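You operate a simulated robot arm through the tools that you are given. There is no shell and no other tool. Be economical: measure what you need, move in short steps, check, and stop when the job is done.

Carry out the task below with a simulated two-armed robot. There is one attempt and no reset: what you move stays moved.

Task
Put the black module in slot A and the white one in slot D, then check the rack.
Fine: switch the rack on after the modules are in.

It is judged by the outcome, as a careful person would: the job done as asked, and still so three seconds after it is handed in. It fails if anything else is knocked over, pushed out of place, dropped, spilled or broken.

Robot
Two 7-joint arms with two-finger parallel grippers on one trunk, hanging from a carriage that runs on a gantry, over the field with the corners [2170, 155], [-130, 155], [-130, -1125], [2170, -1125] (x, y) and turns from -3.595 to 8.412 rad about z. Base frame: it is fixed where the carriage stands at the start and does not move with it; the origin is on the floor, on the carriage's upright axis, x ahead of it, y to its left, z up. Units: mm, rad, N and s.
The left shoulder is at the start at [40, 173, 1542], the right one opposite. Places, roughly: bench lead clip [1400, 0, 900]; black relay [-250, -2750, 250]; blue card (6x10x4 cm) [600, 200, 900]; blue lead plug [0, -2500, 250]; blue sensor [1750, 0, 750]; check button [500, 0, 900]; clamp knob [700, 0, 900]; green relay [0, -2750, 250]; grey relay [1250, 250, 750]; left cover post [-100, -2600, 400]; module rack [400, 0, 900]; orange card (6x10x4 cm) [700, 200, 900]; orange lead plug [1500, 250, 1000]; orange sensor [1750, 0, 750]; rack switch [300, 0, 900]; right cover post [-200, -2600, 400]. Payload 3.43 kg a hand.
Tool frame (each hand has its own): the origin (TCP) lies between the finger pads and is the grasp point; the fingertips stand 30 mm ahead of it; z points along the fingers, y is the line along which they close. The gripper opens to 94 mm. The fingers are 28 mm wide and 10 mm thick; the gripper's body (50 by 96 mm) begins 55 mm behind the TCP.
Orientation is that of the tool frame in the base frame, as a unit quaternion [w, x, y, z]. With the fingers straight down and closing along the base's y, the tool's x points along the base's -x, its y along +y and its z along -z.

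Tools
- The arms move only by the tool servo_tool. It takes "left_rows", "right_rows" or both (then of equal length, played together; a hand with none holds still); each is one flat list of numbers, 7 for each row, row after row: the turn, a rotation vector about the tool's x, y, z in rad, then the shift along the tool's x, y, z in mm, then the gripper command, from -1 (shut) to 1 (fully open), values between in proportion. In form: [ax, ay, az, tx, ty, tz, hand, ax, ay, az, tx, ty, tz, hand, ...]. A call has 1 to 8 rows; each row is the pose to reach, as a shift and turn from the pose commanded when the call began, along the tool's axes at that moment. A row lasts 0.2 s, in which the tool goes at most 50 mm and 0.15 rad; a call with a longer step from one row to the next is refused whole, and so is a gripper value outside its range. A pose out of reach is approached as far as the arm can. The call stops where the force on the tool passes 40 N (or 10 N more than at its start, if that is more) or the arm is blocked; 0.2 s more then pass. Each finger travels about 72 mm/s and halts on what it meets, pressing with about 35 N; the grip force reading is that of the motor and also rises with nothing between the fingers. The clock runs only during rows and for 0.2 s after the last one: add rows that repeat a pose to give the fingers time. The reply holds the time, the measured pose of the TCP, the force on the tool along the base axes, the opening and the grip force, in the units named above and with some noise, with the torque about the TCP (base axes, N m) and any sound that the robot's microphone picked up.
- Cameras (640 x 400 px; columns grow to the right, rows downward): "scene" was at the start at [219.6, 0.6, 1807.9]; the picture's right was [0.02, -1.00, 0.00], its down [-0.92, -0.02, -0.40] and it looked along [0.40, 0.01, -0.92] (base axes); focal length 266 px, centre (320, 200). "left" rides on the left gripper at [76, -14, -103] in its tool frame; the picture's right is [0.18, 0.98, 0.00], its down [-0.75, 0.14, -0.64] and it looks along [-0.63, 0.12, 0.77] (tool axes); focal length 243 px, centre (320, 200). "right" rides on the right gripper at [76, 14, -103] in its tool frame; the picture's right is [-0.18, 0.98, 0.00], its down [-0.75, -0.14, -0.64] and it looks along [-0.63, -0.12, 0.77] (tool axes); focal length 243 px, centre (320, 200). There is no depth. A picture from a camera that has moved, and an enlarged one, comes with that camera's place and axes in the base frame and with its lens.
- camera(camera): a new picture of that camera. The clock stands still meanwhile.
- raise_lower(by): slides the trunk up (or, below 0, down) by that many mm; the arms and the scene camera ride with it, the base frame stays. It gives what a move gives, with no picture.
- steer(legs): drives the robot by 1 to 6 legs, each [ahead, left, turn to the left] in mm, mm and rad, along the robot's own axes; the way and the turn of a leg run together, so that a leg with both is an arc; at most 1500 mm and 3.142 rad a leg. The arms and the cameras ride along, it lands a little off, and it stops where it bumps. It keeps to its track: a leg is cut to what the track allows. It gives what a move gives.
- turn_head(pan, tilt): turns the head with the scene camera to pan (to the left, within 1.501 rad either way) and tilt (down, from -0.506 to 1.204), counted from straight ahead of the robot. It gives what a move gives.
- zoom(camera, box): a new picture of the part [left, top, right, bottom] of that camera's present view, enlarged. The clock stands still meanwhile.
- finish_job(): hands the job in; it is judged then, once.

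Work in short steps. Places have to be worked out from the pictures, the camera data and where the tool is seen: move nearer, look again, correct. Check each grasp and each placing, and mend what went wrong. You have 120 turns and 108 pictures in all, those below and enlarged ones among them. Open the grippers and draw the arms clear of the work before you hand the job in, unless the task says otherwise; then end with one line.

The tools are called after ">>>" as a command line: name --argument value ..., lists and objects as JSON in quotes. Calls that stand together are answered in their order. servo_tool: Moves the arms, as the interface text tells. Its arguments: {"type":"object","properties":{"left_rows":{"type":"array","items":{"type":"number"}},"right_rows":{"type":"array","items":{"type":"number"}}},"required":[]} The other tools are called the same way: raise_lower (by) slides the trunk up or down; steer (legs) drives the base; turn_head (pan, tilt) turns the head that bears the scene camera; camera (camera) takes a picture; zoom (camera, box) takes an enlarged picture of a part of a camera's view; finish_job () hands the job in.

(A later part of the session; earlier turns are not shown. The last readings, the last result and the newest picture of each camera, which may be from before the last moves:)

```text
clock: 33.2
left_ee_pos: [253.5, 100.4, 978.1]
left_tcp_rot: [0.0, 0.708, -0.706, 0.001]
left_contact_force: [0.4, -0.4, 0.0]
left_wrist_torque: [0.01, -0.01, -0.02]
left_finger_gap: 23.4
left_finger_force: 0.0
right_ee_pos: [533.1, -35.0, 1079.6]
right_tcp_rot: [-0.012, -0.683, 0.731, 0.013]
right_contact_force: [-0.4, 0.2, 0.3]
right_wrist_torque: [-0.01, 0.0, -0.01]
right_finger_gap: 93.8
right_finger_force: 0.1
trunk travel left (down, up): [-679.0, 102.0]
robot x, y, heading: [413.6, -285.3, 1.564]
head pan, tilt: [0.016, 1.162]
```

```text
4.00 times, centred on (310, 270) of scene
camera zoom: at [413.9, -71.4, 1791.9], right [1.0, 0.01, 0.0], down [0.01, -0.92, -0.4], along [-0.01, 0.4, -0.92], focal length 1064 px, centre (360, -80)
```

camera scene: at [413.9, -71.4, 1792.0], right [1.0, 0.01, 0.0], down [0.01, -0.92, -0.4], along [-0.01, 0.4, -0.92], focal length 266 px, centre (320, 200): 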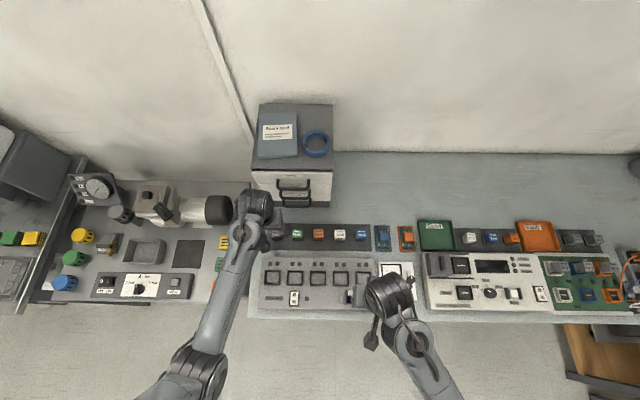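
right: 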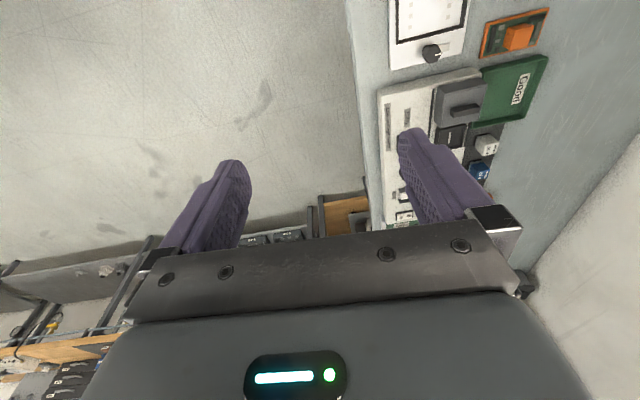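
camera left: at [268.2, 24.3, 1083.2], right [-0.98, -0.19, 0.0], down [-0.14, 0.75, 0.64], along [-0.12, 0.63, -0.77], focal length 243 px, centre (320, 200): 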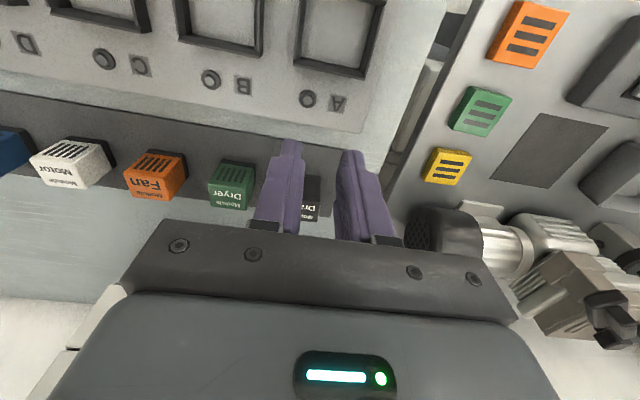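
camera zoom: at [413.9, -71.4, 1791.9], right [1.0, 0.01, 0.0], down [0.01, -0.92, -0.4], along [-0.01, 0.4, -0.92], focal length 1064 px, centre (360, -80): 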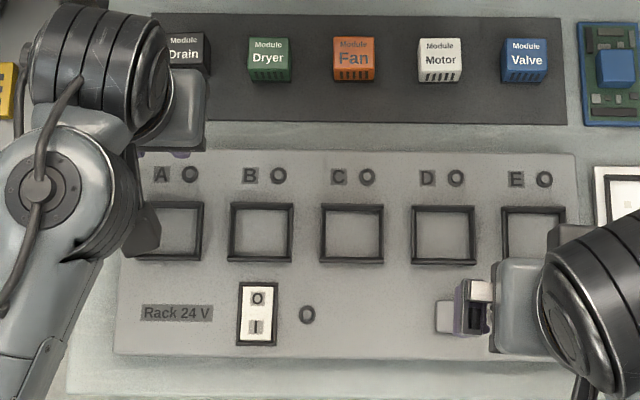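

The module slipped out and stays in its place, so I need a deeper grasp. First I use this view to measure slot A.

>>> zoom --camera "left" --box '[260, 0, 420, 100]'

>>> zoom --camera "scene" --box '[250, 255, 330, 305]'

```text
4.00 times, centred on (340, 50) of left
camera zoom: at [268.2, 24.3, 1083.2], right [-0.98, -0.19, 0.0], down [-0.14, 0.75, 0.64], along [-0.12, 0.63, -0.77], focal length 970 px, centre (240, 800)
```

zoom: 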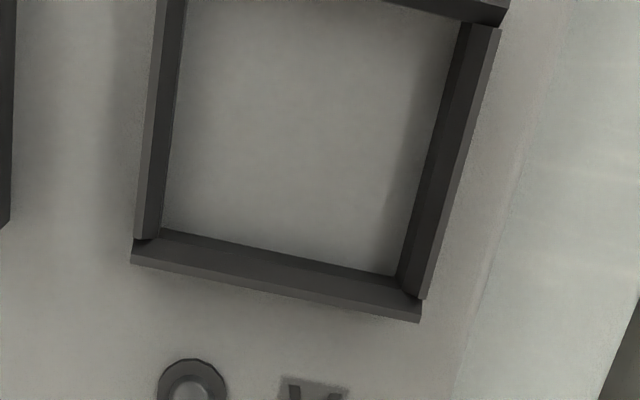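

```text
8.00 times, centred on (290, 280) of scene
camera zoom: at [413.9, -71.4, 1791.9], right [1.0, 0.01, 0.0], down [0.01, -0.92, -0.4], along [-0.01, 0.4, -0.92], focal length 2128 px, centre (560, -440)
```

zoom: 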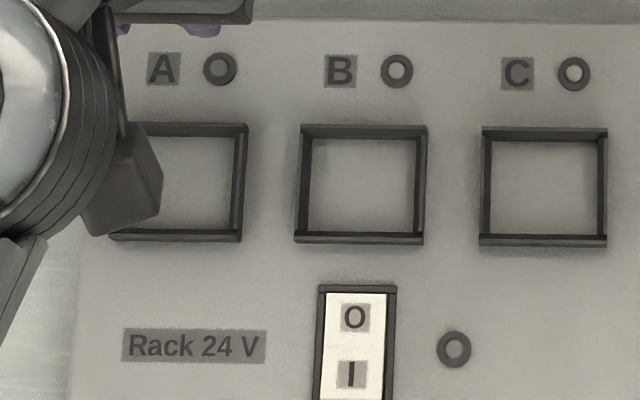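

The slot frame is shallow (about 8 mm); slot A's centre is near (254.5,39.5) and the rack floor is at z≈875. I return over the black module, open, and look.

>>> servo_tool --left_rows '[0, 0, 0, -10, 0, 0, 0, 0, 0, 0, -40, 0, 0, 0.28, 0, 0, 0, -70, 0, 10, 0.28, 0, 0, 0, -90, 0, 25, 0.28, 0, 0, 0, -90, 0, 25, 0.28]'

>>> zoom --camera "left" --box '[220, 75, 420, 200]'

```text
clock: 34.4
left_ee_pos: [256.3, 192.1, 956.2]
left_tcp_rot: [-0.001, 0.708, -0.706, 0.0]
left_contact_force: [-0.1, -0.8, -1.2]
left_wrist_torque: [0.0, -0.03, -0.02]
left_finger_gap: 60.0
left_finger_force: 0.0
right_ee_pos: [533.1, -34.4, 1080.6]
right_tcp_rot: [-0.013, -0.682, 0.731, 0.013]
right_contact_force: [0.3, -0.5, 0.5]
right_wrist_torque: [0.03, 0.0, -0.03]
right_finger_gap: 93.8
right_finger_force: 0.0
trunk travel left (down, up): [-679.0, 102.0]
robot x, y, heading: [414.3, -286.5, 1.57]
head pan, tilt: [0.016, 1.162]
```

```text
3.20 times, centred on (320, 138) of left
camera zoom: at [270.1, 117.4, 1060.1], right [-0.98, -0.19, 0.0], down [-0.14, 0.75, 0.64], along [-0.12, 0.63, -0.77], focal length 776 px, centre (320, 400)
```

zoom: 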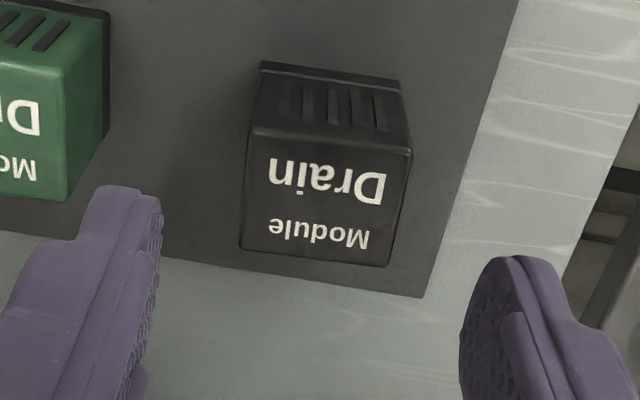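

The module is at (254.5,193.5), barely moved. I descend 55 mm for a deeper grasp and close.

>>> servo_tool --left_rows '[0, 0, 0, 0, 1.7, 10, 0.28, 0, 0, 0, 0, 1.7, 30, 0.28, 0, 0, 0, 0, 1.7, 45, 0.28, 0, 0, 0, 0, 1.7, 55, 0.28, 0, 0, 0, 0, 1.7, 55, 0.0, 0, 0, 0, 0, 1.7, 55, -0.25, 0, 0, 0, 0, 1.7, 55, -0.8, 0, 0, 0, 0, 1.7, 55, -0.8]'

>>> servo_tool --left_rows '[0, 0, 0, 0, 0, 0, -0.8, 0, 0, 0, 0, 0, -3, -0.8, 0, 0, 0, 0, 0, -10, -0.8, 0, 0, 0, 0, 0, -20, -0.8, 0, 0, 0, 0, 0, -20, -0.8]'

>>> camera --camera "left"

```text
clock: 36.2
left_ee_pos: [254.7, 191.6, 900.8]
left_tcp_rot: [-0.002, 0.707, -0.707, 0.0]
left_contact_force: [0.4, -0.1, -0.3]
left_wrist_torque: [0.04, 0.0, -0.04]
left_finger_gap: 39.5
left_finger_force: 35.0
right_ee_pos: [533.8, -34.2, 1080.5]
right_tcp_rot: [-0.013, -0.682, 0.731, 0.013]
right_contact_force: [-0.3, 0.4, 0.1]
right_wrist_torque: [0.01, -0.02, 0.02]
right_finger_gap: 94.0
right_finger_force: 0.0
trunk travel left (down, up): [-679.0, 102.0]
robot x, y, heading: [413.0, -293.5, 1.566]
head pan, tilt: [0.016, 1.162]
```

```text
clock: 37.4
left_ee_pos: [253.4, 190.4, 922.0]
left_tcp_rot: [0.001, -0.707, 0.707, 0.0]
left_contact_force: [0.2, -0.3, 0.0]
left_wrist_torque: [-0.04, 0.0, 0.03]
left_finger_gap: 39.6
left_finger_force: 35.3
right_ee_pos: [533.8, -33.8, 1079.6]
right_tcp_rot: [-0.013, -0.682, 0.731, 0.013]
right_contact_force: [1.5, -0.8, 0.4]
right_wrist_torque: [0.0, 0.0, 0.01]
right_finger_gap: 94.0
right_finger_force: 0.0
trunk travel left (down, up): [-679.0, 102.0]
robot x, y, heading: [411.6, -290.0, 1.569]
head pan, tilt: [0.016, 1.162]
```

```text
72 pictures are left
camera left: at [267.5, 114.9, 1024.9], right [-0.98, -0.19, 0.0], down [-0.14, 0.75, 0.64], along [-0.12, 0.63, -0.77], focal length 243 px, centre (320, 200)
```

left: 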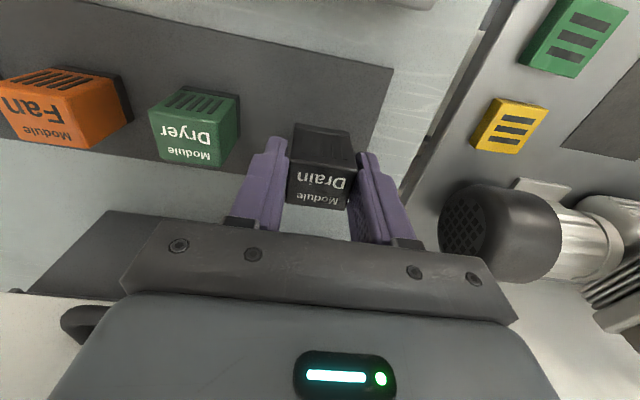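

Gripped at 39.5 mm and holding after a 20 mm lift. I lift further and carry it back.

>>> servo_tool --left_rows '[0, 0, 0, 0, 0, -15, -0.8, 0, 0, 0, 0, 0, -40, -0.8, 0, 0, 0, 10, 0, -50, -0.8, 0, 0, 0, 40, 0, -50, -0.8, 0, 0, 0, 70, 0, -50, -0.8, 0, 0, 0, 100, 0, -50, -0.8, 0, 0, 0, 100, 0, -50, -0.8]'

>>> camera --camera "left"

>>> zoom --camera "left" --box '[240, 100, 400, 200]'

```text
clock: 39.0
left_ee_pos: [254.4, 88.6, 971.6]
left_tcp_rot: [-0.001, 0.707, -0.707, 0.001]
left_contact_force: [0.1, 0.2, -0.4]
left_wrist_torque: [-0.03, 0.04, 0.02]
left_finger_gap: 39.7
left_finger_force: 35.1
right_ee_pos: [532.2, -34.0, 1081.0]
right_tcp_rot: [-0.013, -0.683, 0.731, 0.014]
right_contact_force: [-0.7, -0.2, 0.0]
right_wrist_torque: [-0.03, 0.01, -0.01]
right_finger_gap: 94.0
right_finger_force: 0.1
trunk travel left (down, up): [-679.0, 102.0]
robot x, y, heading: [409.0, -288.5, 1.573]
head pan, tilt: [0.016, 1.162]
```

```text
71 pictures are left
camera left: at [267.1, 12.8, 1075.5], right [-0.98, -0.19, 0.0], down [-0.14, 0.75, 0.64], along [-0.12, 0.63, -0.77], focal length 243 px, centre (320, 200)
```

left: 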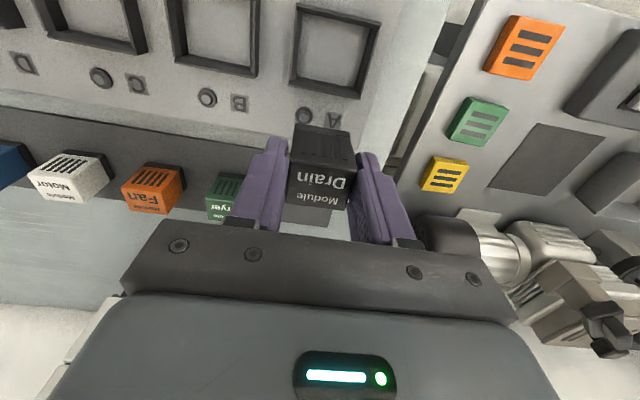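

```text
4.00 times, centred on (320, 150) of left
camera zoom: at [267.1, 12.8, 1075.5], right [-0.98, -0.19, 0.0], down [-0.14, 0.75, 0.64], along [-0.12, 0.63, -0.77], focal length 970 px, centre (320, 400)
```

zoom: 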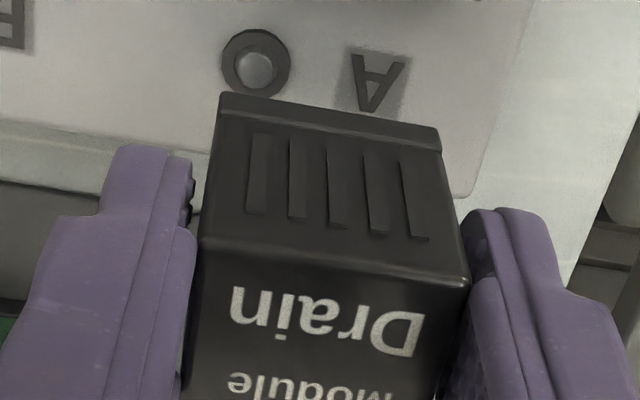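

It is held firmly, but off-centre: the module centre is about 17 mm forward of the TCP and its top 19 mm below. It is a 39.5 mm cube. Slot A is at about (253.5,39.7). I move so the module is above it and look.

>>> servo_tool --left_rows '[0, 0, 0, 10, 0, 0, -0.8, 0, 0, 0, 30, 0, 0, -0.8, 0, 0, 0, 50, 0, 0, -0.8, 0, 0, 0, 66, 0, 0, -0.8, 0, 0, 0, 66, 0, 0, -0.8]'

>>> camera --camera "left"

>>> zoom --camera "scene" --box '[220, 230, 348, 310]'

```text
clock: 40.2
left_ee_pos: [254.7, 22.8, 969.5]
left_tcp_rot: [0.0, -0.707, 0.707, -0.001]
left_contact_force: [-0.4, -1.3, -0.9]
left_wrist_torque: [-0.01, 0.01, -0.02]
left_finger_gap: 39.7
left_finger_force: 35.0
right_ee_pos: [533.3, -33.4, 1079.8]
right_tcp_rot: [-0.012, -0.683, 0.731, 0.013]
right_contact_force: [-0.2, 1.3, 0.7]
right_wrist_torque: [0.03, -0.04, -0.02]
right_finger_gap: 94.0
right_finger_force: 0.2
trunk travel left (down, up): [-679.0, 102.0]
robot x, y, heading: [415.6, -291.0, 1.568]
head pan, tilt: [0.016, 1.162]
```

```text
69 pictures are left
camera left: at [268.3, -53.3, 1073.6], right [-0.98, -0.18, 0.0], down [-0.14, 0.75, 0.64], along [-0.12, 0.63, -0.77], focal length 243 px, centre (320, 200)
```

left: 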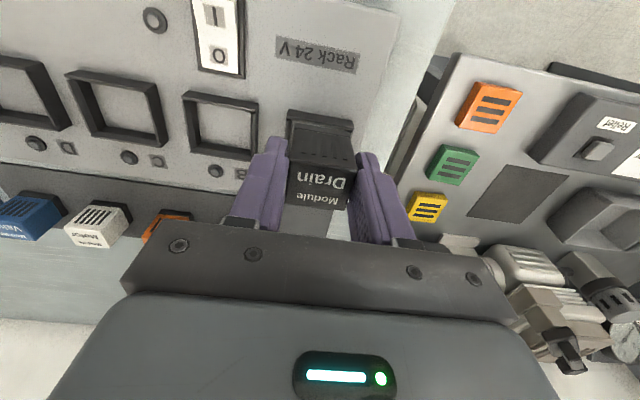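

```text
5.00 times, centred on (284, 270) of scene
camera zoom: at [413.9, -71.4, 1791.9], right [1.0, 0.01, 0.0], down [0.01, -0.92, -0.4], along [-0.01, 0.4, -0.92], focal length 1330 px, centre (500, -150)
```

zoom: 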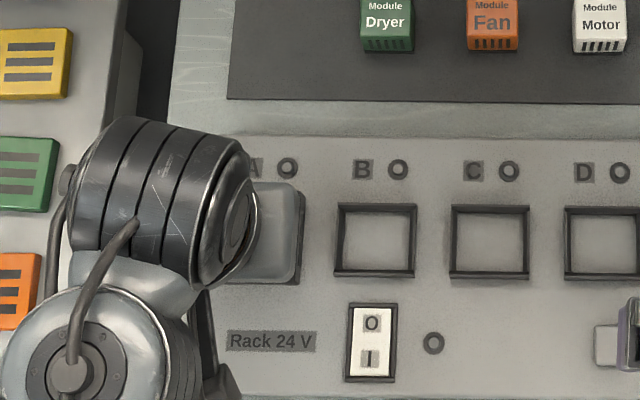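

I zoom into the module and slot A.

>>> zoom --camera "left" --box '[256, 90, 384, 170]'

```text
5.00 times, centred on (320, 130) of left
camera zoom: at [268.3, -53.3, 1073.6], right [-0.98, -0.18, 0.0], down [-0.14, 0.75, 0.64], along [-0.12, 0.63, -0.77], focal length 1213 px, centre (320, 550)
```

zoom: 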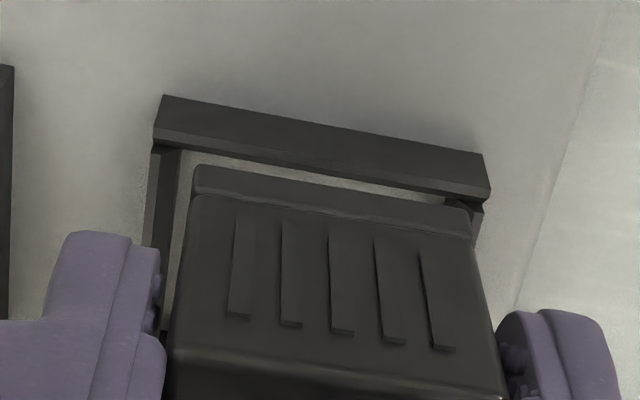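

My size and height estimates conflict a bit. I look at it from the right camera for a side view.

>>> camera --camera "right"

```text
66 pictures are left
camera right: at [517.9, -109.1, 1182.9], right [-0.97, 0.25, 0.04], down [0.22, 0.74, 0.64], along [0.13, 0.62, -0.77], focal length 243 px, centre (320, 200)
```

right: 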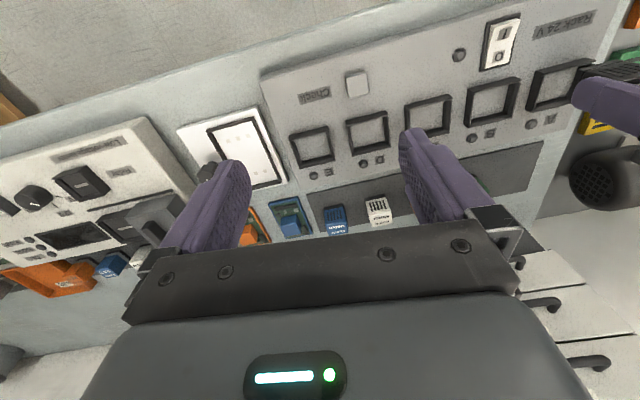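

>>> zoom --camera "right" --box '[512, 30, 640, 110]'

```text
5.00 times, centred on (576, 70) of right
camera zoom: at [517.9, -109.1, 1182.9], right [-0.97, 0.25, 0.04], down [0.22, 0.74, 0.64], along [0.13, 0.62, -0.77], focal length 1213 px, centre (-960, 850)
```

zoom: 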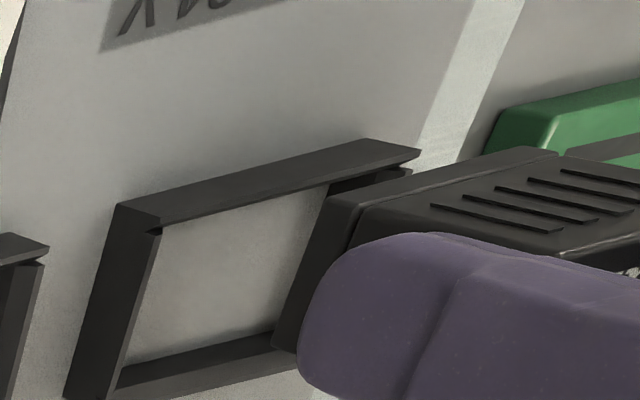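

The module is laterally aligned with slot A. By the frame geometry the hand must go about 14 mm further forward and the frame top lies about 30 mm below the module. I move forward 14 mm and down 18 mm, then look.

>>> servo_tool --left_rows '[0, 0, 0, -7, 0, 0, -0.8, 0, 0, 0, -14, 0, 0, -0.8, 0, 0, 0, -14, 0.3, 8, -0.8, 0, 0, 0, -14, 0.3, 18, -0.8, 0, 0, 0, -14, 0.3, 18, -0.8]'

>>> zoom --camera "left" --box '[240, 100, 400, 200]'

>>> zoom --camera "right" --box '[512, 30, 640, 110]'

```text
clock: 41.4
left_ee_pos: [254.7, 37.3, 950.8]
left_tcp_rot: [0.0, 0.708, -0.707, 0.0]
left_contact_force: [-0.2, 0.2, -0.2]
left_wrist_torque: [-0.05, -0.01, -0.01]
left_finger_gap: 39.6
left_finger_force: 35.2
right_ee_pos: [533.0, -35.6, 1080.2]
right_tcp_rot: [-0.013, -0.682, 0.731, 0.014]
right_contact_force: [-0.2, 0.0, 0.5]
right_wrist_torque: [-0.01, 0.0, 0.03]
right_finger_gap: 94.1
right_finger_force: 0.1
trunk travel left (down, up): [-679.0, 102.0]
robot x, y, heading: [417.5, -285.9, 1.569]
head pan, tilt: [0.016, 1.162]
```

```text
4.00 times, centred on (320, 150) of left
camera zoom: at [268.6, -39.0, 1054.9], right [-0.98, -0.19, 0.0], down [-0.14, 0.75, 0.64], along [-0.12, 0.63, -0.77], focal length 970 px, centre (320, 400)
```

zoom: 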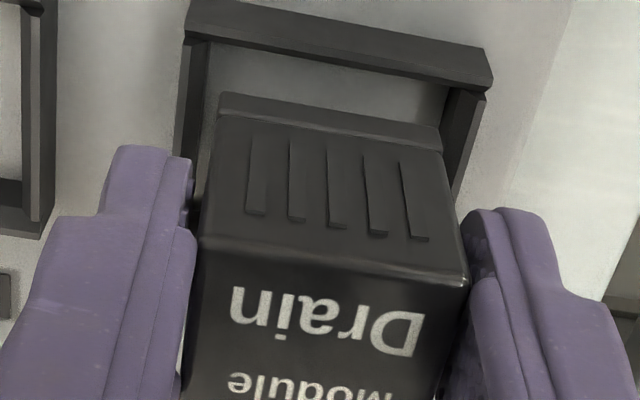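

```text
5.00 times, centred on (576, 70) of right
camera zoom: at [517.8, -109.1, 1182.9], right [-0.97, 0.25, 0.04], down [0.22, 0.74, 0.64], along [0.13, 0.62, -0.77], focal length 1213 px, centre (-960, 850)
```

zoom: 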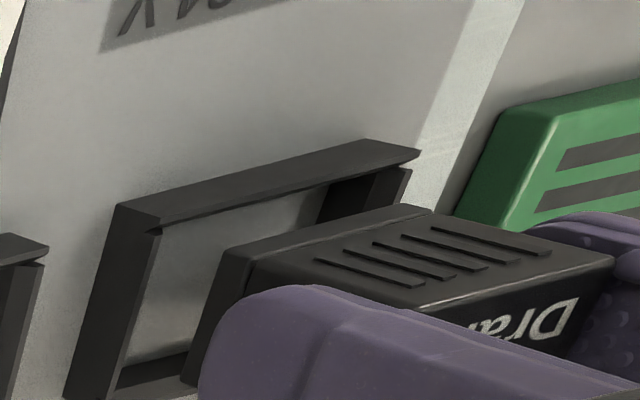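

Frame top is about 7 mm below the module bottom, with lateral alignment good; the module is about 2.4 mm too far forward. I correct by 2 mm and descend 6 mm, then check.

>>> servo_tool --left_rows '[0, 0, 0, 2, 0, 0, -0.8, 0, 0, 0, 2, 0, 3, -0.8, 0, 0, 0, 2, 0, 6, -0.8, 0, 0, 0, 2, 0, 6, -0.8]'

>>> zoom --camera "left" --box '[256, 90, 384, 170]'

>>> zoom --camera "right" --box '[512, 30, 640, 110]'

```text
clock: 42.4
left_ee_pos: [254.6, 35.7, 946.4]
left_tcp_rot: [-0.001, 0.708, -0.706, 0.0]
left_contact_force: [0.0, -0.6, -0.4]
left_wrist_torque: [0.01, 0.01, 0.0]
left_finger_gap: 39.6
left_finger_force: 34.6
right_ee_pos: [533.1, -33.9, 1080.5]
right_tcp_rot: [-0.013, -0.682, 0.731, 0.013]
right_contact_force: [0.2, 0.1, 0.5]
right_wrist_torque: [0.03, 0.0, 0.0]
right_finger_gap: 93.7
right_finger_force: 0.0
trunk travel left (down, up): [-679.0, 102.0]
robot x, y, heading: [410.9, -291.4, 1.568]
head pan, tilt: [0.016, 1.162]
```

```text
5.00 times, centred on (320, 130) of left
camera zoom: at [267.9, -40.0, 1050.1], right [-0.98, -0.19, 0.0], down [-0.14, 0.75, 0.64], along [-0.12, 0.63, -0.77], focal length 1213 px, centre (320, 550)
```

zoom: 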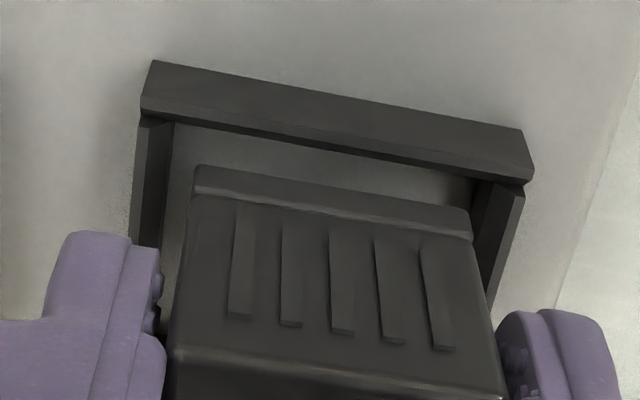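

```text
5.00 times, centred on (576, 70) of right
camera zoom: at [517.8, -109.1, 1182.9], right [-0.97, 0.25, 0.04], down [0.22, 0.74, 0.64], along [0.13, 0.62, -0.77], focal length 1213 px, centre (-960, 850)
```

zoom: 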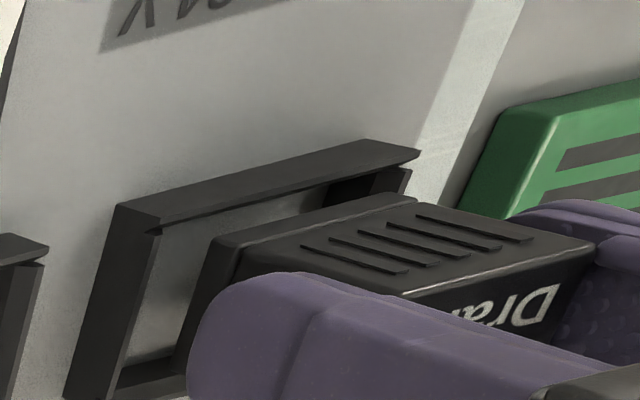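

It is centred within about 1 mm with the bottom at about frame-top level. I nudge 1 mm sideways and descend into the slot, watching the force.

>>> servo_tool --left_rows '[0, 0, 0, 0.5, -1, 0, -0.8, 0, 0, 0, 0.5, -1, 2, -0.8, 0, 0, 0, 0.5, -1, 4, -0.8, 0, 0, 0, 0.5, -1, 6, -0.8, 0, 0, 0, 0.5, -1, 7, -0.8]'

>>> zoom --camera "left" --box '[256, 90, 384, 170]'

```text
clock: 43.6
left_ee_pos: [253.8, 36.1, 938.6]
left_tcp_rot: [0.0, 0.708, -0.707, 0.0]
left_contact_force: [-0.1, 0.1, -1.1]
left_wrist_torque: [0.01, 0.01, 0.01]
left_finger_gap: 39.8
left_finger_force: 35.0
right_ee_pos: [533.5, -34.0, 1080.7]
right_tcp_rot: [-0.013, -0.683, 0.73, 0.013]
right_contact_force: [-0.7, -0.1, 0.0]
right_wrist_torque: [-0.02, 0.0, 0.02]
right_finger_gap: 93.9
right_finger_force: 0.0
trunk travel left (down, up): [-679.0, 102.0]
robot x, y, heading: [409.6, -289.4, 1.568]
head pan, tilt: [0.016, 1.162]
```

```text
5.00 times, centred on (320, 130) of left
camera zoom: at [268.0, -40.2, 1043.0], right [-0.98, -0.19, 0.0], down [-0.14, 0.75, 0.64], along [-0.12, 0.63, -0.77], focal length 1213 px, centre (320, 550)
```

zoom: 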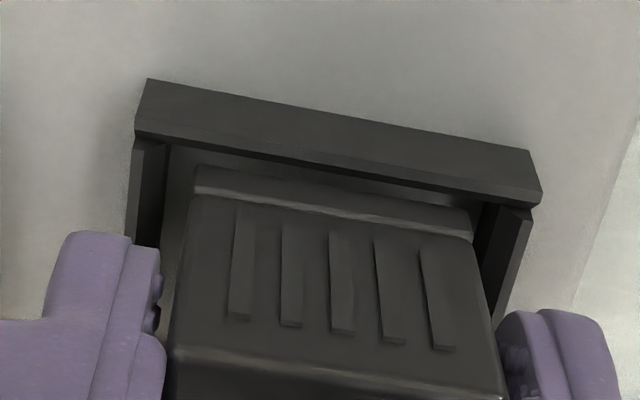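

No contact yet and it is aligned. The frame walls look about 17 mm tall. I continue down in 2 mm steps until the floor is felt.

>>> servo_tool --left_rows '[0, 0, 0, 0, 0, 2, -0.8, 0, 0, 0, 0, 0, 4, -0.8, 0, 0, 0, 0, 0, 6, -0.8, 0, 0, 0, 0, 0, 8, -0.8, 0, 0, 0, 0, 0, 10, -0.8, 0, 0, 0, 0, 0, 11, -0.8, 0, 0, 0, 0, 0, 12, -0.8, 0, 0, 0, 0, 0, 13, -0.8]'

>>> zoom --camera "left" --box '[256, 90, 384, 170]'

```text
clock: 45.4
left_ee_pos: [255.1, 34.7, 928.1]
left_tcp_rot: [-0.001, 0.707, -0.707, 0.001]
left_contact_force: [0.9, -0.4, 3.5]
left_wrist_torque: [0.03, 0.08, 0.03]
left_finger_gap: 39.6
left_finger_force: 34.7
right_ee_pos: [532.2, -35.0, 1080.2]
right_tcp_rot: [-0.013, -0.682, 0.731, 0.013]
right_contact_force: [-0.2, 0.9, 0.3]
right_wrist_torque: [-0.02, 0.01, -0.02]
right_finger_gap: 93.9
right_finger_force: 0.1
trunk travel left (down, up): [-679.0, 102.0]
robot x, y, heading: [414.2, -290.7, 1.563]
head pan, tilt: [0.016, 1.162]
```

```text
5.00 times, centred on (320, 130) of left
camera zoom: at [268.4, -40.2, 1031.8], right [-0.98, -0.18, 0.0], down [-0.14, 0.75, 0.64], along [-0.12, 0.63, -0.77], focal length 1213 px, centre (320, 550)
```

zoom: 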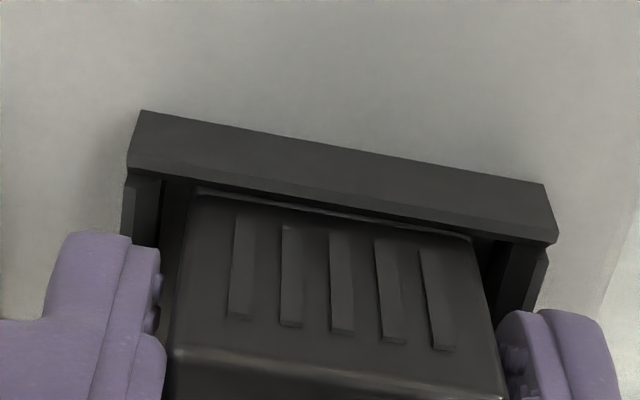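

Slight contact (3.5 N) now. I press a little further to see if it is seated.

>>> servo_tool --left_rows '[0, 0, 0, 0, 0, 1, -0.8, 0, 0, 0, 0, 0, 2.5, -0.8, 0, 0, 0, 0, 0, 4, -0.8, 0, 0, 0, 0, 0, 5, -0.8, 0, 0, 0, 0, 0, 5, -0.8]'

>>> camera --camera "left"

>>> zoom --camera "right" --box '[512, 30, 640, 110]'

```text
clock: 46.4
left_ee_pos: [254.9, 37.1, 925.4]
left_tcp_rot: [-0.003, 0.708, -0.706, 0.0]
left_contact_force: [-0.3, -5.1, 16.2]
left_wrist_torque: [-0.16, 0.34, 0.08]
left_finger_gap: 39.7
left_finger_force: 35.1
right_ee_pos: [531.6, -35.0, 1080.4]
right_tcp_rot: [-0.013, -0.683, 0.73, 0.014]
right_contact_force: [0.1, 0.6, 0.2]
right_wrist_torque: [0.01, -0.05, 0.01]
right_finger_gap: 94.1
right_finger_force: 0.1
trunk travel left (down, up): [-679.0, 102.0]
robot x, y, heading: [413.1, -293.5, 1.571]
head pan, tilt: [0.016, 1.162]
stopped in row 5 (left hand): the force on the tool passed its limit at 42 N (the readings are from after the stop); the commanded pose is now the measured one
```

```text
58 pictures are left
camera left: at [268.8, -39.0, 1027.7], right [-0.98, -0.19, 0.0], down [-0.14, 0.75, 0.64], along [-0.12, 0.63, -0.77], focal length 243 px, centre (320, 200)
```

left: 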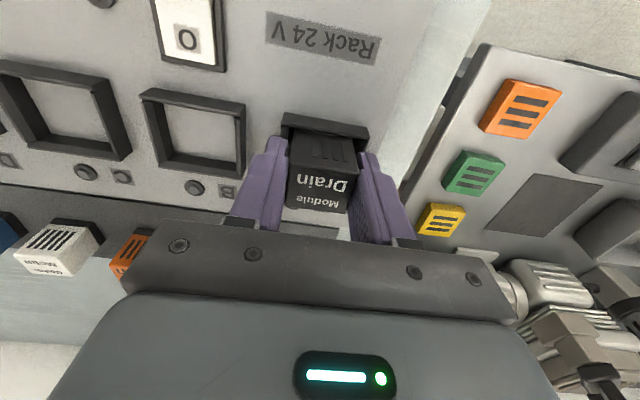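

```text
5.00 times, centred on (576, 70) of right
camera zoom: at [517.3, -109.5, 1182.5], right [-0.97, 0.25, 0.04], down [0.21, 0.74, 0.64], along [0.13, 0.62, -0.77], focal length 1213 px, centre (-960, 850)
```

zoom: 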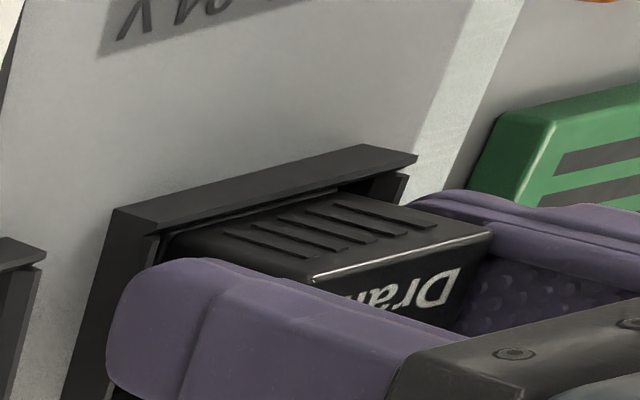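

Resistance reached 42 N: either the module is seated or the fingertips are on the frame. I release it slightly, rise and look.

>>> servo_tool --left_rows '[0, 0, 0, 0, 0, -1, -0.5, 0, 0, 0, 0, 0, -1, 0.0, 0, 0, 0, 0, 0, -1, 0.15, 0, 0, 0, 0, 0, -1, 0.15, 0, 0, 0, 0, 0, -15, 0.2, 0, 0, 0, 0, 0, -40, 0.2, 0, 0, 0, -20, 0, -50, 0.2, 0, 0, 0, -20, 0, -50, 0.2]'

>>> zoom --camera "left" --box '[240, 70, 400, 170]'

>>> zoom --camera "right" --box '[512, 30, 640, 110]'

```text
clock: 48.2
left_ee_pos: [257.1, 57.3, 973.2]
left_tcp_rot: [-0.001, 0.707, -0.707, 0.001]
left_contact_force: [0.4, 0.1, 0.7]
left_wrist_torque: [0.02, 0.02, 0.0]
left_finger_gap: 56.3
left_finger_force: 0.1
right_ee_pos: [533.2, -34.6, 1079.3]
right_tcp_rot: [-0.013, -0.683, 0.73, 0.013]
right_contact_force: [-0.2, -0.1, 0.5]
right_wrist_torque: [-0.02, -0.01, -0.02]
right_finger_gap: 94.0
right_finger_force: 0.0
trunk travel left (down, up): [-679.0, 102.0]
robot x, y, heading: [408.7, -292.2, 1.568]
head pan, tilt: [0.016, 1.162]
```

```text
4.00 times, centred on (320, 120) of left
camera zoom: at [270.8, -18.8, 1077.1], right [-0.98, -0.19, 0.0], down [-0.14, 0.75, 0.64], along [-0.12, 0.63, -0.77], focal length 970 px, centre (320, 520)
```

zoom: 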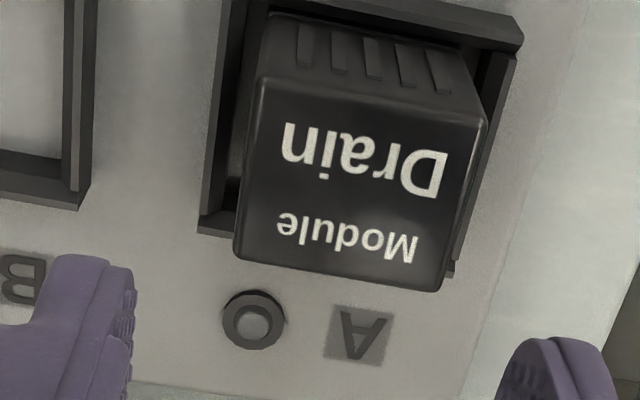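

```text
5.00 times, centred on (576, 70) of right
camera zoom: at [517.8, -109.2, 1182.9], right [-0.97, 0.25, 0.04], down [0.21, 0.74, 0.64], along [0.13, 0.62, -0.77], focal length 1213 px, centre (-960, 850)
```

zoom: 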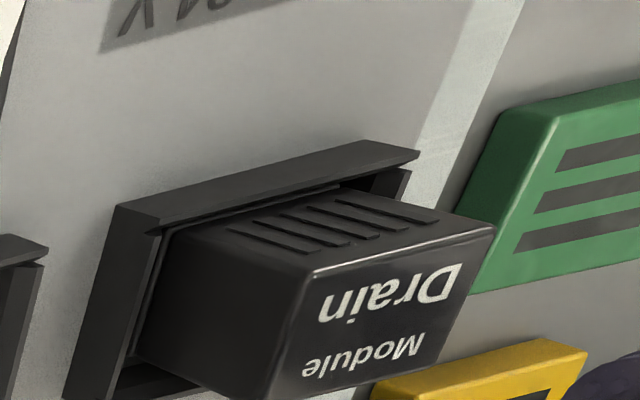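

The module stands inside slot A's frame. To be sure it is seated I'll press gently on its top centre with closed fingers. First I close them and position above it.

>>> servo_tool --left_rows '[0, 0, 0, 7, 2, 0, -0.3, 0, 0, 0, 14.5, 4, 0, -0.8, 0, 0, 0, 14.5, 4, 5, -1, 0, 0, 0, 14.5, 4, 14, -1, 0, 0, 0, 14.5, 4, 22, -1, 0, 0, 0, 14.5, 4, 24, -1]'

>>> servo_tool --left_rows '[0, 0, 0, 0, 0, 2, -1, 0, 0, 0, 0, 0, 4, -1, 0, 0, 0, 0, 0, 6, -1, 0, 0, 0, 0, 0, 8, -1, 0, 0, 0, 0, 0, 10, -1, 0, 0, 0, 0, 0, 11, -1]'

>>> zoom --camera "left" --box '[240, 100, 400, 200]'

```text
clock: 49.5
left_ee_pos: [250.3, 45.4, 955.6]
left_tcp_rot: [-0.004, 0.708, -0.707, -0.001]
left_contact_force: [-1.2, -3.7, 16.5]
left_wrist_torque: [-0.38, 0.02, -0.02]
left_finger_gap: 0.0
left_finger_force: 32.9
right_ee_pos: [533.2, -35.2, 1078.7]
right_tcp_rot: [-0.013, -0.683, 0.73, 0.014]
right_contact_force: [0.6, 0.4, -0.2]
right_wrist_torque: [-0.03, 0.0, -0.01]
right_finger_gap: 94.1
right_finger_force: 0.0
trunk travel left (down, up): [-679.0, 102.0]
robot x, y, heading: [412.9, -285.7, 1.57]
head pan, tilt: [0.016, 1.162]
stopped in row 6 (left hand): the force on the tool passed its limit at 46 N (the readings are from after the stop); the commanded pose is now the measured one
```

```text
clock: 49.9
left_ee_pos: [252.5, 45.8, 955.8]
left_tcp_rot: [-0.006, 0.708, -0.706, -0.001]
left_contact_force: [-1.9, -3.9, 15.6]
left_wrist_torque: [-0.34, 0.03, -0.02]
left_finger_gap: 0.1
left_finger_force: 33.1
right_ee_pos: [532.0, -34.7, 1079.8]
right_tcp_rot: [-0.012, -0.683, 0.73, 0.013]
right_contact_force: [-0.2, -0.4, 1.0]
right_wrist_torque: [-0.02, -0.01, 0.01]
right_finger_gap: 94.1
right_finger_force: 0.1
trunk travel left (down, up): [-679.0, 102.0]
robot x, y, heading: [415.9, -290.6, 1.572]
head pan, tilt: [0.016, 1.162]
stopped in row 1 (left hand): the force on the tool passed its limit at 46 N (the readings are from after the stop); the commanded pose is now the measured one
```

```text
4.00 times, centred on (320, 150) of left
camera zoom: at [265.0, -31.1, 1058.9], right [-0.98, -0.19, -0.01], down [-0.15, 0.75, 0.65], along [-0.11, 0.64, -0.76], focal length 970 px, centre (320, 400)
```

zoom: 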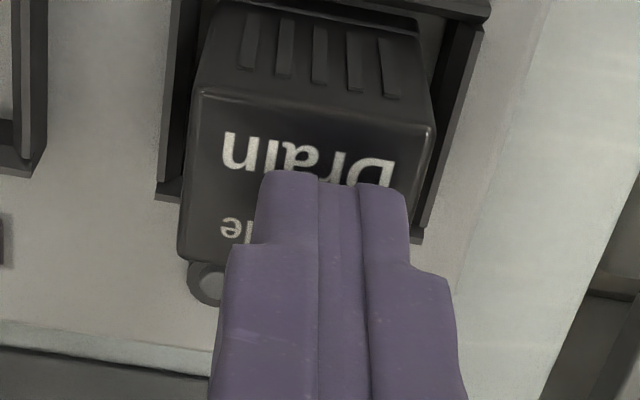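

Pressing at 46 N gave no motion, so it is seated. I draw the left hand up and back. The right hand (its wrist bulge lies away from the cabinet) will take the white module, so I straighten it and open to 60 mm.

>>> servo_tool --left_rows '[0, 0, 0, 0, 0, -10, -1, 0, 0, 0, 0, 0, -40, -1, 0, 0, 0, 20, 0, -80, -1, 0, 0, 0, 50, 0, -100, -1, 0, 0, 0, 80, 0, -100, -1, 0, 0, 0, 80, 0, -100, -1]' --right_rows '[0.01, 0, -0.02, -5, 0, 0, 0.8, 0.0367, 0, -0.067, -30, 0, 0, 0.5, 0.0367, 0, -0.067, -70, 0, 0, 0.3, 0.0367, 0, -0.067, -110, 0, 0, 0.3, 0.0367, 0, -0.067, -150, 0, 0, 0.3, 0.0367, 0, -0.067, -150, 0, 0, 0.3]'

>>> camera --camera "right"

>>> zoom --camera "scene" --box '[220, 200, 412, 320]'

```text
clock: 51.3
left_ee_pos: [255.3, -35.3, 1052.0]
left_tcp_rot: [-0.006, 0.707, -0.707, 0.0]
left_contact_force: [-0.1, -0.8, 0.5]
left_wrist_torque: [0.02, 0.0, 0.0]
left_finger_gap: 0.0
left_finger_force: 33.1
right_ee_pos: [541.1, 113.9, 1083.4]
right_tcp_rot: [0.001, -0.707, 0.707, 0.0]
right_contact_force: [-0.4, -0.2, 0.7]
right_wrist_torque: [0.04, 0.0, 0.0]
right_finger_gap: 61.2
right_finger_force: 0.0
trunk travel left (down, up): [-679.0, 102.0]
robot x, y, heading: [413.3, -288.6, 1.567]
head pan, tilt: [0.016, 1.162]
```

```text
53 pictures are left
camera right: at [527.3, 38.2, 1185.1], right [-0.98, 0.18, 0.0], down [0.14, 0.75, 0.64], along [0.12, 0.63, -0.77], focal length 243 px, centre (320, 200)
```

right: 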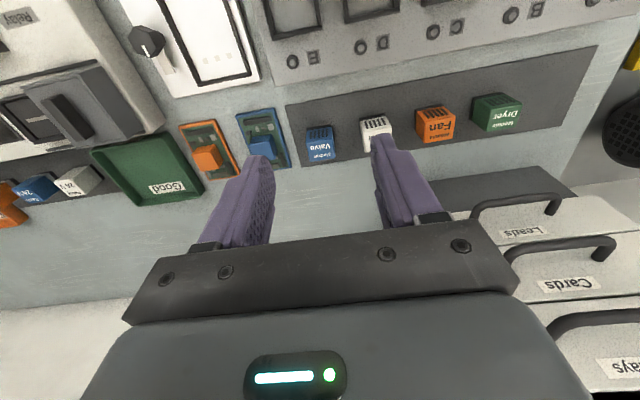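

```text
3.33 times, centred on (316, 260) of scene
camera zoom: at [413.8, -71.8, 1791.9], right [1.0, 0.01, 0.0], down [0.01, -0.92, -0.4], along [-0.01, 0.4, -0.92], focal length 887 px, centre (333, 0)
```

zoom: 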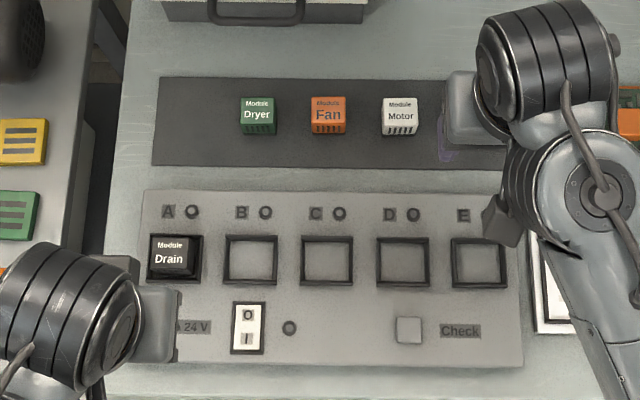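

The black module sits squarely in A. The white module is near (478,198); I bring the right hand toward (480,165) and down to about z 985.

>>> servo_tool --right_rows '[0, 0, 0, -10, 15, 10, 0.3, 0, 0, 0, -20, 30, 30, 0.3, 0, 0, 0, -35, 45, 50, 0.3, 0, 0, 0, -50, 61, 75, 0.3, 0, 0, 0, -50, 61, 95, 0.3, 0, 0, 0, -50, 61, 95, 0.3]'

>>> zoom --camera "right" --box '[220, 70, 420, 195]'

```text
clock: 52.7
left_ee_pos: [254.0, -34.0, 1052.1]
left_tcp_rot: [-0.005, 0.708, -0.706, -0.001]
left_contact_force: [0.0, -0.5, -0.2]
left_wrist_torque: [0.02, 0.03, 0.01]
left_finger_gap: 0.1
left_finger_force: 33.1
right_ee_pos: [481.7, 166.3, 984.3]
right_tcp_rot: [-0.001, 0.707, -0.707, -0.001]
right_contact_force: [0.3, 1.1, 0.3]
right_wrist_torque: [-0.01, 0.01, -0.02]
right_finger_gap: 61.0
right_finger_force: 0.0
trunk travel left (down, up): [-679.0, 102.0]
robot x, y, heading: [416.4, -288.9, 1.563]
head pan, tilt: [0.016, 1.162]
```

```text
3.20 times, centred on (320, 132) of right
camera zoom: at [466.8, 90.4, 1084.6], right [-0.98, 0.18, 0.0], down [0.14, 0.75, 0.64], along [0.12, 0.63, -0.77], focal length 776 px, centre (320, 416)
```

zoom: 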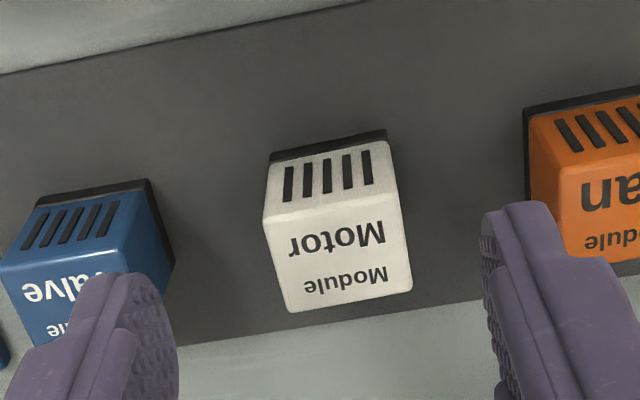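

White module: centre (480.7,196), top ≈895. I move forward 30 mm and down 60 mm and check.

>>> servo_tool --right_rows '[0, 0, 0, -15, 0, 0, 0.3, 0, 0, 0, -30, 0, 10, 0.3, 0, 0, 0, -30, 0, 30, 0.3, 0, 0, 0, -30, 0, 50, 0.3, 0, 0, 0, -30, 0, 60, 0.3, 0, 0, 0, -30, 0, 60, 0.3]'

>>> camera --camera "right"

```text
clock: 54.1
left_ee_pos: [254.4, -34.0, 1051.9]
left_tcp_rot: [-0.006, 0.708, -0.706, -0.001]
left_contact_force: [0.1, -0.1, -0.5]
left_wrist_torque: [0.02, -0.02, 0.0]
left_finger_gap: 0.0
left_finger_force: 32.9
right_ee_pos: [481.5, 196.2, 923.0]
right_tcp_rot: [0.001, -0.706, 0.708, 0.0]
right_contact_force: [1.1, -0.2, -0.1]
right_wrist_torque: [-0.01, 0.0, -0.01]
right_finger_gap: 61.0
right_finger_force: 0.1
trunk travel left (down, up): [-679.0, 102.0]
robot x, y, heading: [412.5, -292.6, 1.567]
head pan, tilt: [0.016, 1.162]
```

```text
50 pictures are left
camera right: at [467.1, 121.1, 1025.7], right [-0.98, 0.18, 0.0], down [0.14, 0.75, 0.64], along [0.12, 0.63, -0.77], focal length 243 px, centre (320, 200)
```

right: 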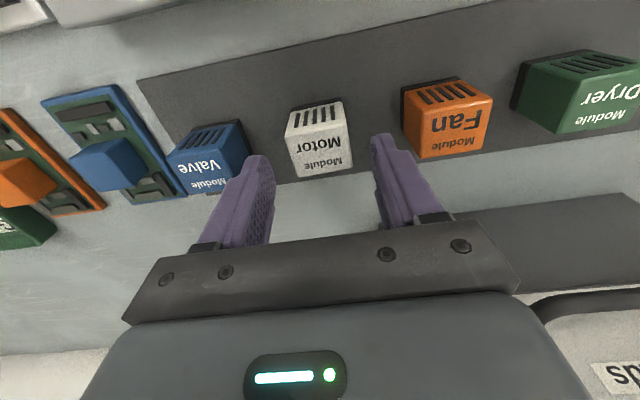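

Centre is more like y≈201, top ≈889. I go 5 mm forward, 27 mm down and close.

>>> servo_tool --right_rows '[0, 0, 0, -5, 0, 0, 0.3, 0, 0, 0, -5, 0, 12, 0.3, 0, 0, 0, -5, 0, 22, 0.3, 0, 0, 0, -5, 0, 27, 0.3, 0, 0, 0, -5, 0, 27, 0.0, 0, 0, 0, -5, 0, 27, -0.25, 0, 0, 0, -5, 0, 27, -0.8, 0, 0, 0, -5, 0, 27, -0.8]'

>>> zoom --camera "right" --box '[240, 100, 400, 200]'

```text
clock: 55.9
left_ee_pos: [253.5, -32.9, 1052.7]
left_tcp_rot: [-0.006, 0.708, -0.707, -0.001]
left_contact_force: [-0.4, -0.4, -0.6]
left_wrist_torque: [-0.03, -0.02, 0.03]
left_finger_gap: 0.0
left_finger_force: 33.4
right_ee_pos: [482.6, 200.2, 898.8]
right_tcp_rot: [-0.001, 0.708, -0.707, 0.0]
right_contact_force: [-2.0, -0.4, 3.4]
right_wrist_torque: [-0.01, 0.02, -0.02]
right_finger_gap: 39.5
right_finger_force: 35.0
trunk travel left (down, up): [-679.0, 102.0]
robot x, y, heading: [414.4, -287.9, 1.567]
head pan, tilt: [0.016, 1.162]
```

```text
4.00 times, centred on (320, 150) of right
camera zoom: at [467.4, 124.5, 1000.8], right [-0.98, 0.18, 0.0], down [0.14, 0.75, 0.64], along [0.12, 0.63, -0.77], focal length 970 px, centre (320, 400)
```

zoom: 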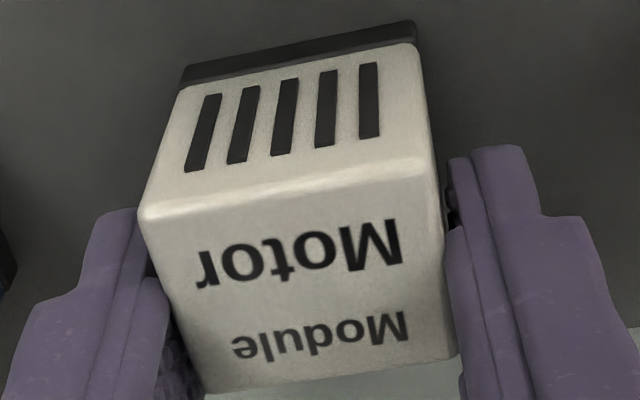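

White is gripped (39.5 mm, 35 N) nicely centred. I lift it 70 mm and carry it back over slot D.

>>> servo_tool --right_rows '[0, 0, 0, 0, 0, -4, -0.8, 0, 0, 0, 0, 0, -15, -0.8, 0, 0, 0, 0, 0, -40, -0.8, 0, 0, 0, 10, 0, -70, -0.8, 0, 0, 0, 45, 0, -75, -0.8, 0, 0, 0, 85, 0, -75, -0.8, 0, 0, 0, 125, 0, -75, -0.8, 0, 0, 0, 155, 0, -75, -0.8]'

>>> zoom --camera "right" --box '[220, 70, 420, 195]'

```text
clock: 57.7
left_ee_pos: [254.7, -34.4, 1052.3]
left_tcp_rot: [-0.006, 0.708, -0.706, 0.0]
left_contact_force: [0.4, -0.2, -0.1]
left_wrist_torque: [0.04, 0.01, 0.01]
left_finger_gap: 0.0
left_finger_force: 33.2
right_ee_pos: [481.7, 44.0, 973.2]
right_tcp_rot: [0.0, 0.708, -0.707, 0.0]
right_contact_force: [0.0, -1.0, -1.1]
right_wrist_torque: [0.01, 0.06, -0.02]
right_finger_gap: 39.1
right_finger_force: 34.8
trunk travel left (down, up): [-679.0, 102.0]
robot x, y, heading: [413.3, -292.9, 1.568]
head pan, tilt: [0.016, 1.162]
```

```text
3.20 times, centred on (320, 132) of right
camera zoom: at [469.3, -31.3, 1075.7], right [-0.98, 0.18, 0.0], down [0.14, 0.75, 0.64], along [0.12, 0.63, -0.77], focal length 776 px, centre (320, 416)
```

zoom: 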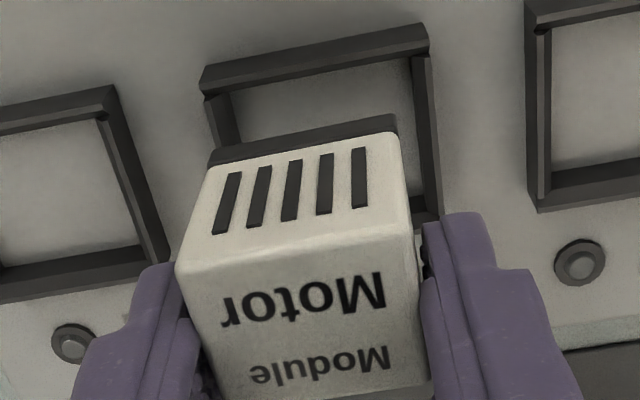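

Slot D's frame is about 3 mm to the −x side and I need about 3.5 mm more forward. I correct and descend 22 mm.

>>> servo_tool --right_rows '[0, 0, 0, -3.5, 2.8, 0, -0.8, 0, 0, 0, -3.5, 2.8, 8, -0.8, 0, 0, 0, -3.5, 2.8, 16, -0.8, 0, 0, 0, -3.5, 2.8, 22, -0.8, 0, 0, 0, -3.5, 2.8, 22, -0.8]'

>>> zoom --camera "right" --box '[240, 80, 400, 180]'

```text
clock: 58.9
left_ee_pos: [254.5, -34.7, 1051.7]
left_tcp_rot: [-0.005, 0.708, -0.706, -0.001]
left_contact_force: [0.0, 0.5, -0.5]
left_wrist_torque: [0.03, 0.0, -0.02]
left_finger_gap: 0.0
left_finger_force: 33.3
right_ee_pos: [479.6, 48.9, 949.8]
right_tcp_rot: [-0.001, 0.707, -0.707, -0.001]
right_contact_force: [-0.3, 0.0, 0.0]
right_wrist_torque: [0.0, 0.0, 0.0]
right_finger_gap: 39.5
right_finger_force: 35.2
trunk travel left (down, up): [-679.0, 102.0]
robot x, y, heading: [412.4, -290.3, 1.573]
head pan, tilt: [0.016, 1.162]
```

```text
4.00 times, centred on (320, 130) of right
camera zoom: at [464.9, -27.3, 1052.3], right [-0.98, 0.18, 0.0], down [0.14, 0.75, 0.64], along [0.12, 0.63, -0.77], focal length 970 px, centre (320, 480)
```

zoom: 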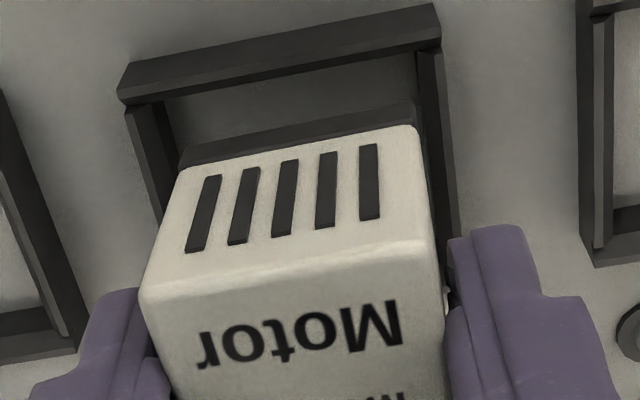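

Front gap is good; I need about 1.9 mm lateral correction. I correct, then descend 8 mm.

>>> servo_tool --right_rows '[0, 0, 0, 0, -1.9, 0, -0.8, 0, 0, 0, 0, -1.9, 2, -0.8, 0, 0, 0, 0, -1.9, 5, -0.8, 0, 0, 0, 0, -1.9, 8, -0.8, 0, 0, 0, 0, -1.9, 8, -0.8]'

>>> zoom --camera "right" --box '[240, 80, 400, 180]'

```text
clock: 60.1
left_ee_pos: [254.3, -34.6, 1050.5]
left_tcp_rot: [-0.006, 0.708, -0.706, -0.002]
left_contact_force: [0.2, 0.6, 0.2]
left_wrist_torque: [0.01, 0.01, 0.02]
left_finger_gap: 0.2
left_finger_force: 33.0
right_ee_pos: [480.0, 48.5, 942.3]
right_tcp_rot: [0.0, 0.707, -0.707, -0.001]
right_contact_force: [-0.4, -1.2, -1.0]
right_wrist_torque: [0.03, 0.0, 0.02]
right_finger_gap: 39.2
right_finger_force: 34.8
trunk travel left (down, up): [-679.0, 102.0]
robot x, y, heading: [416.9, -289.4, 1.573]
head pan, tilt: [0.016, 1.162]
```

```text
4.00 times, centred on (320, 130) of right
camera zoom: at [466.7, -27.5, 1045.2], right [-0.98, 0.18, 0.0], down [0.14, 0.75, 0.64], along [0.12, 0.63, -0.77], focal length 970 px, centre (320, 480)
```

zoom: 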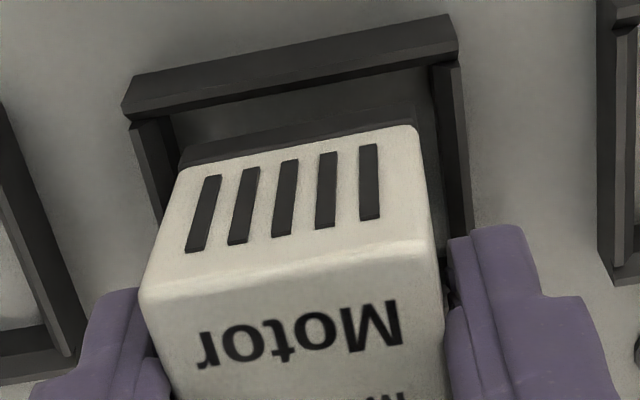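

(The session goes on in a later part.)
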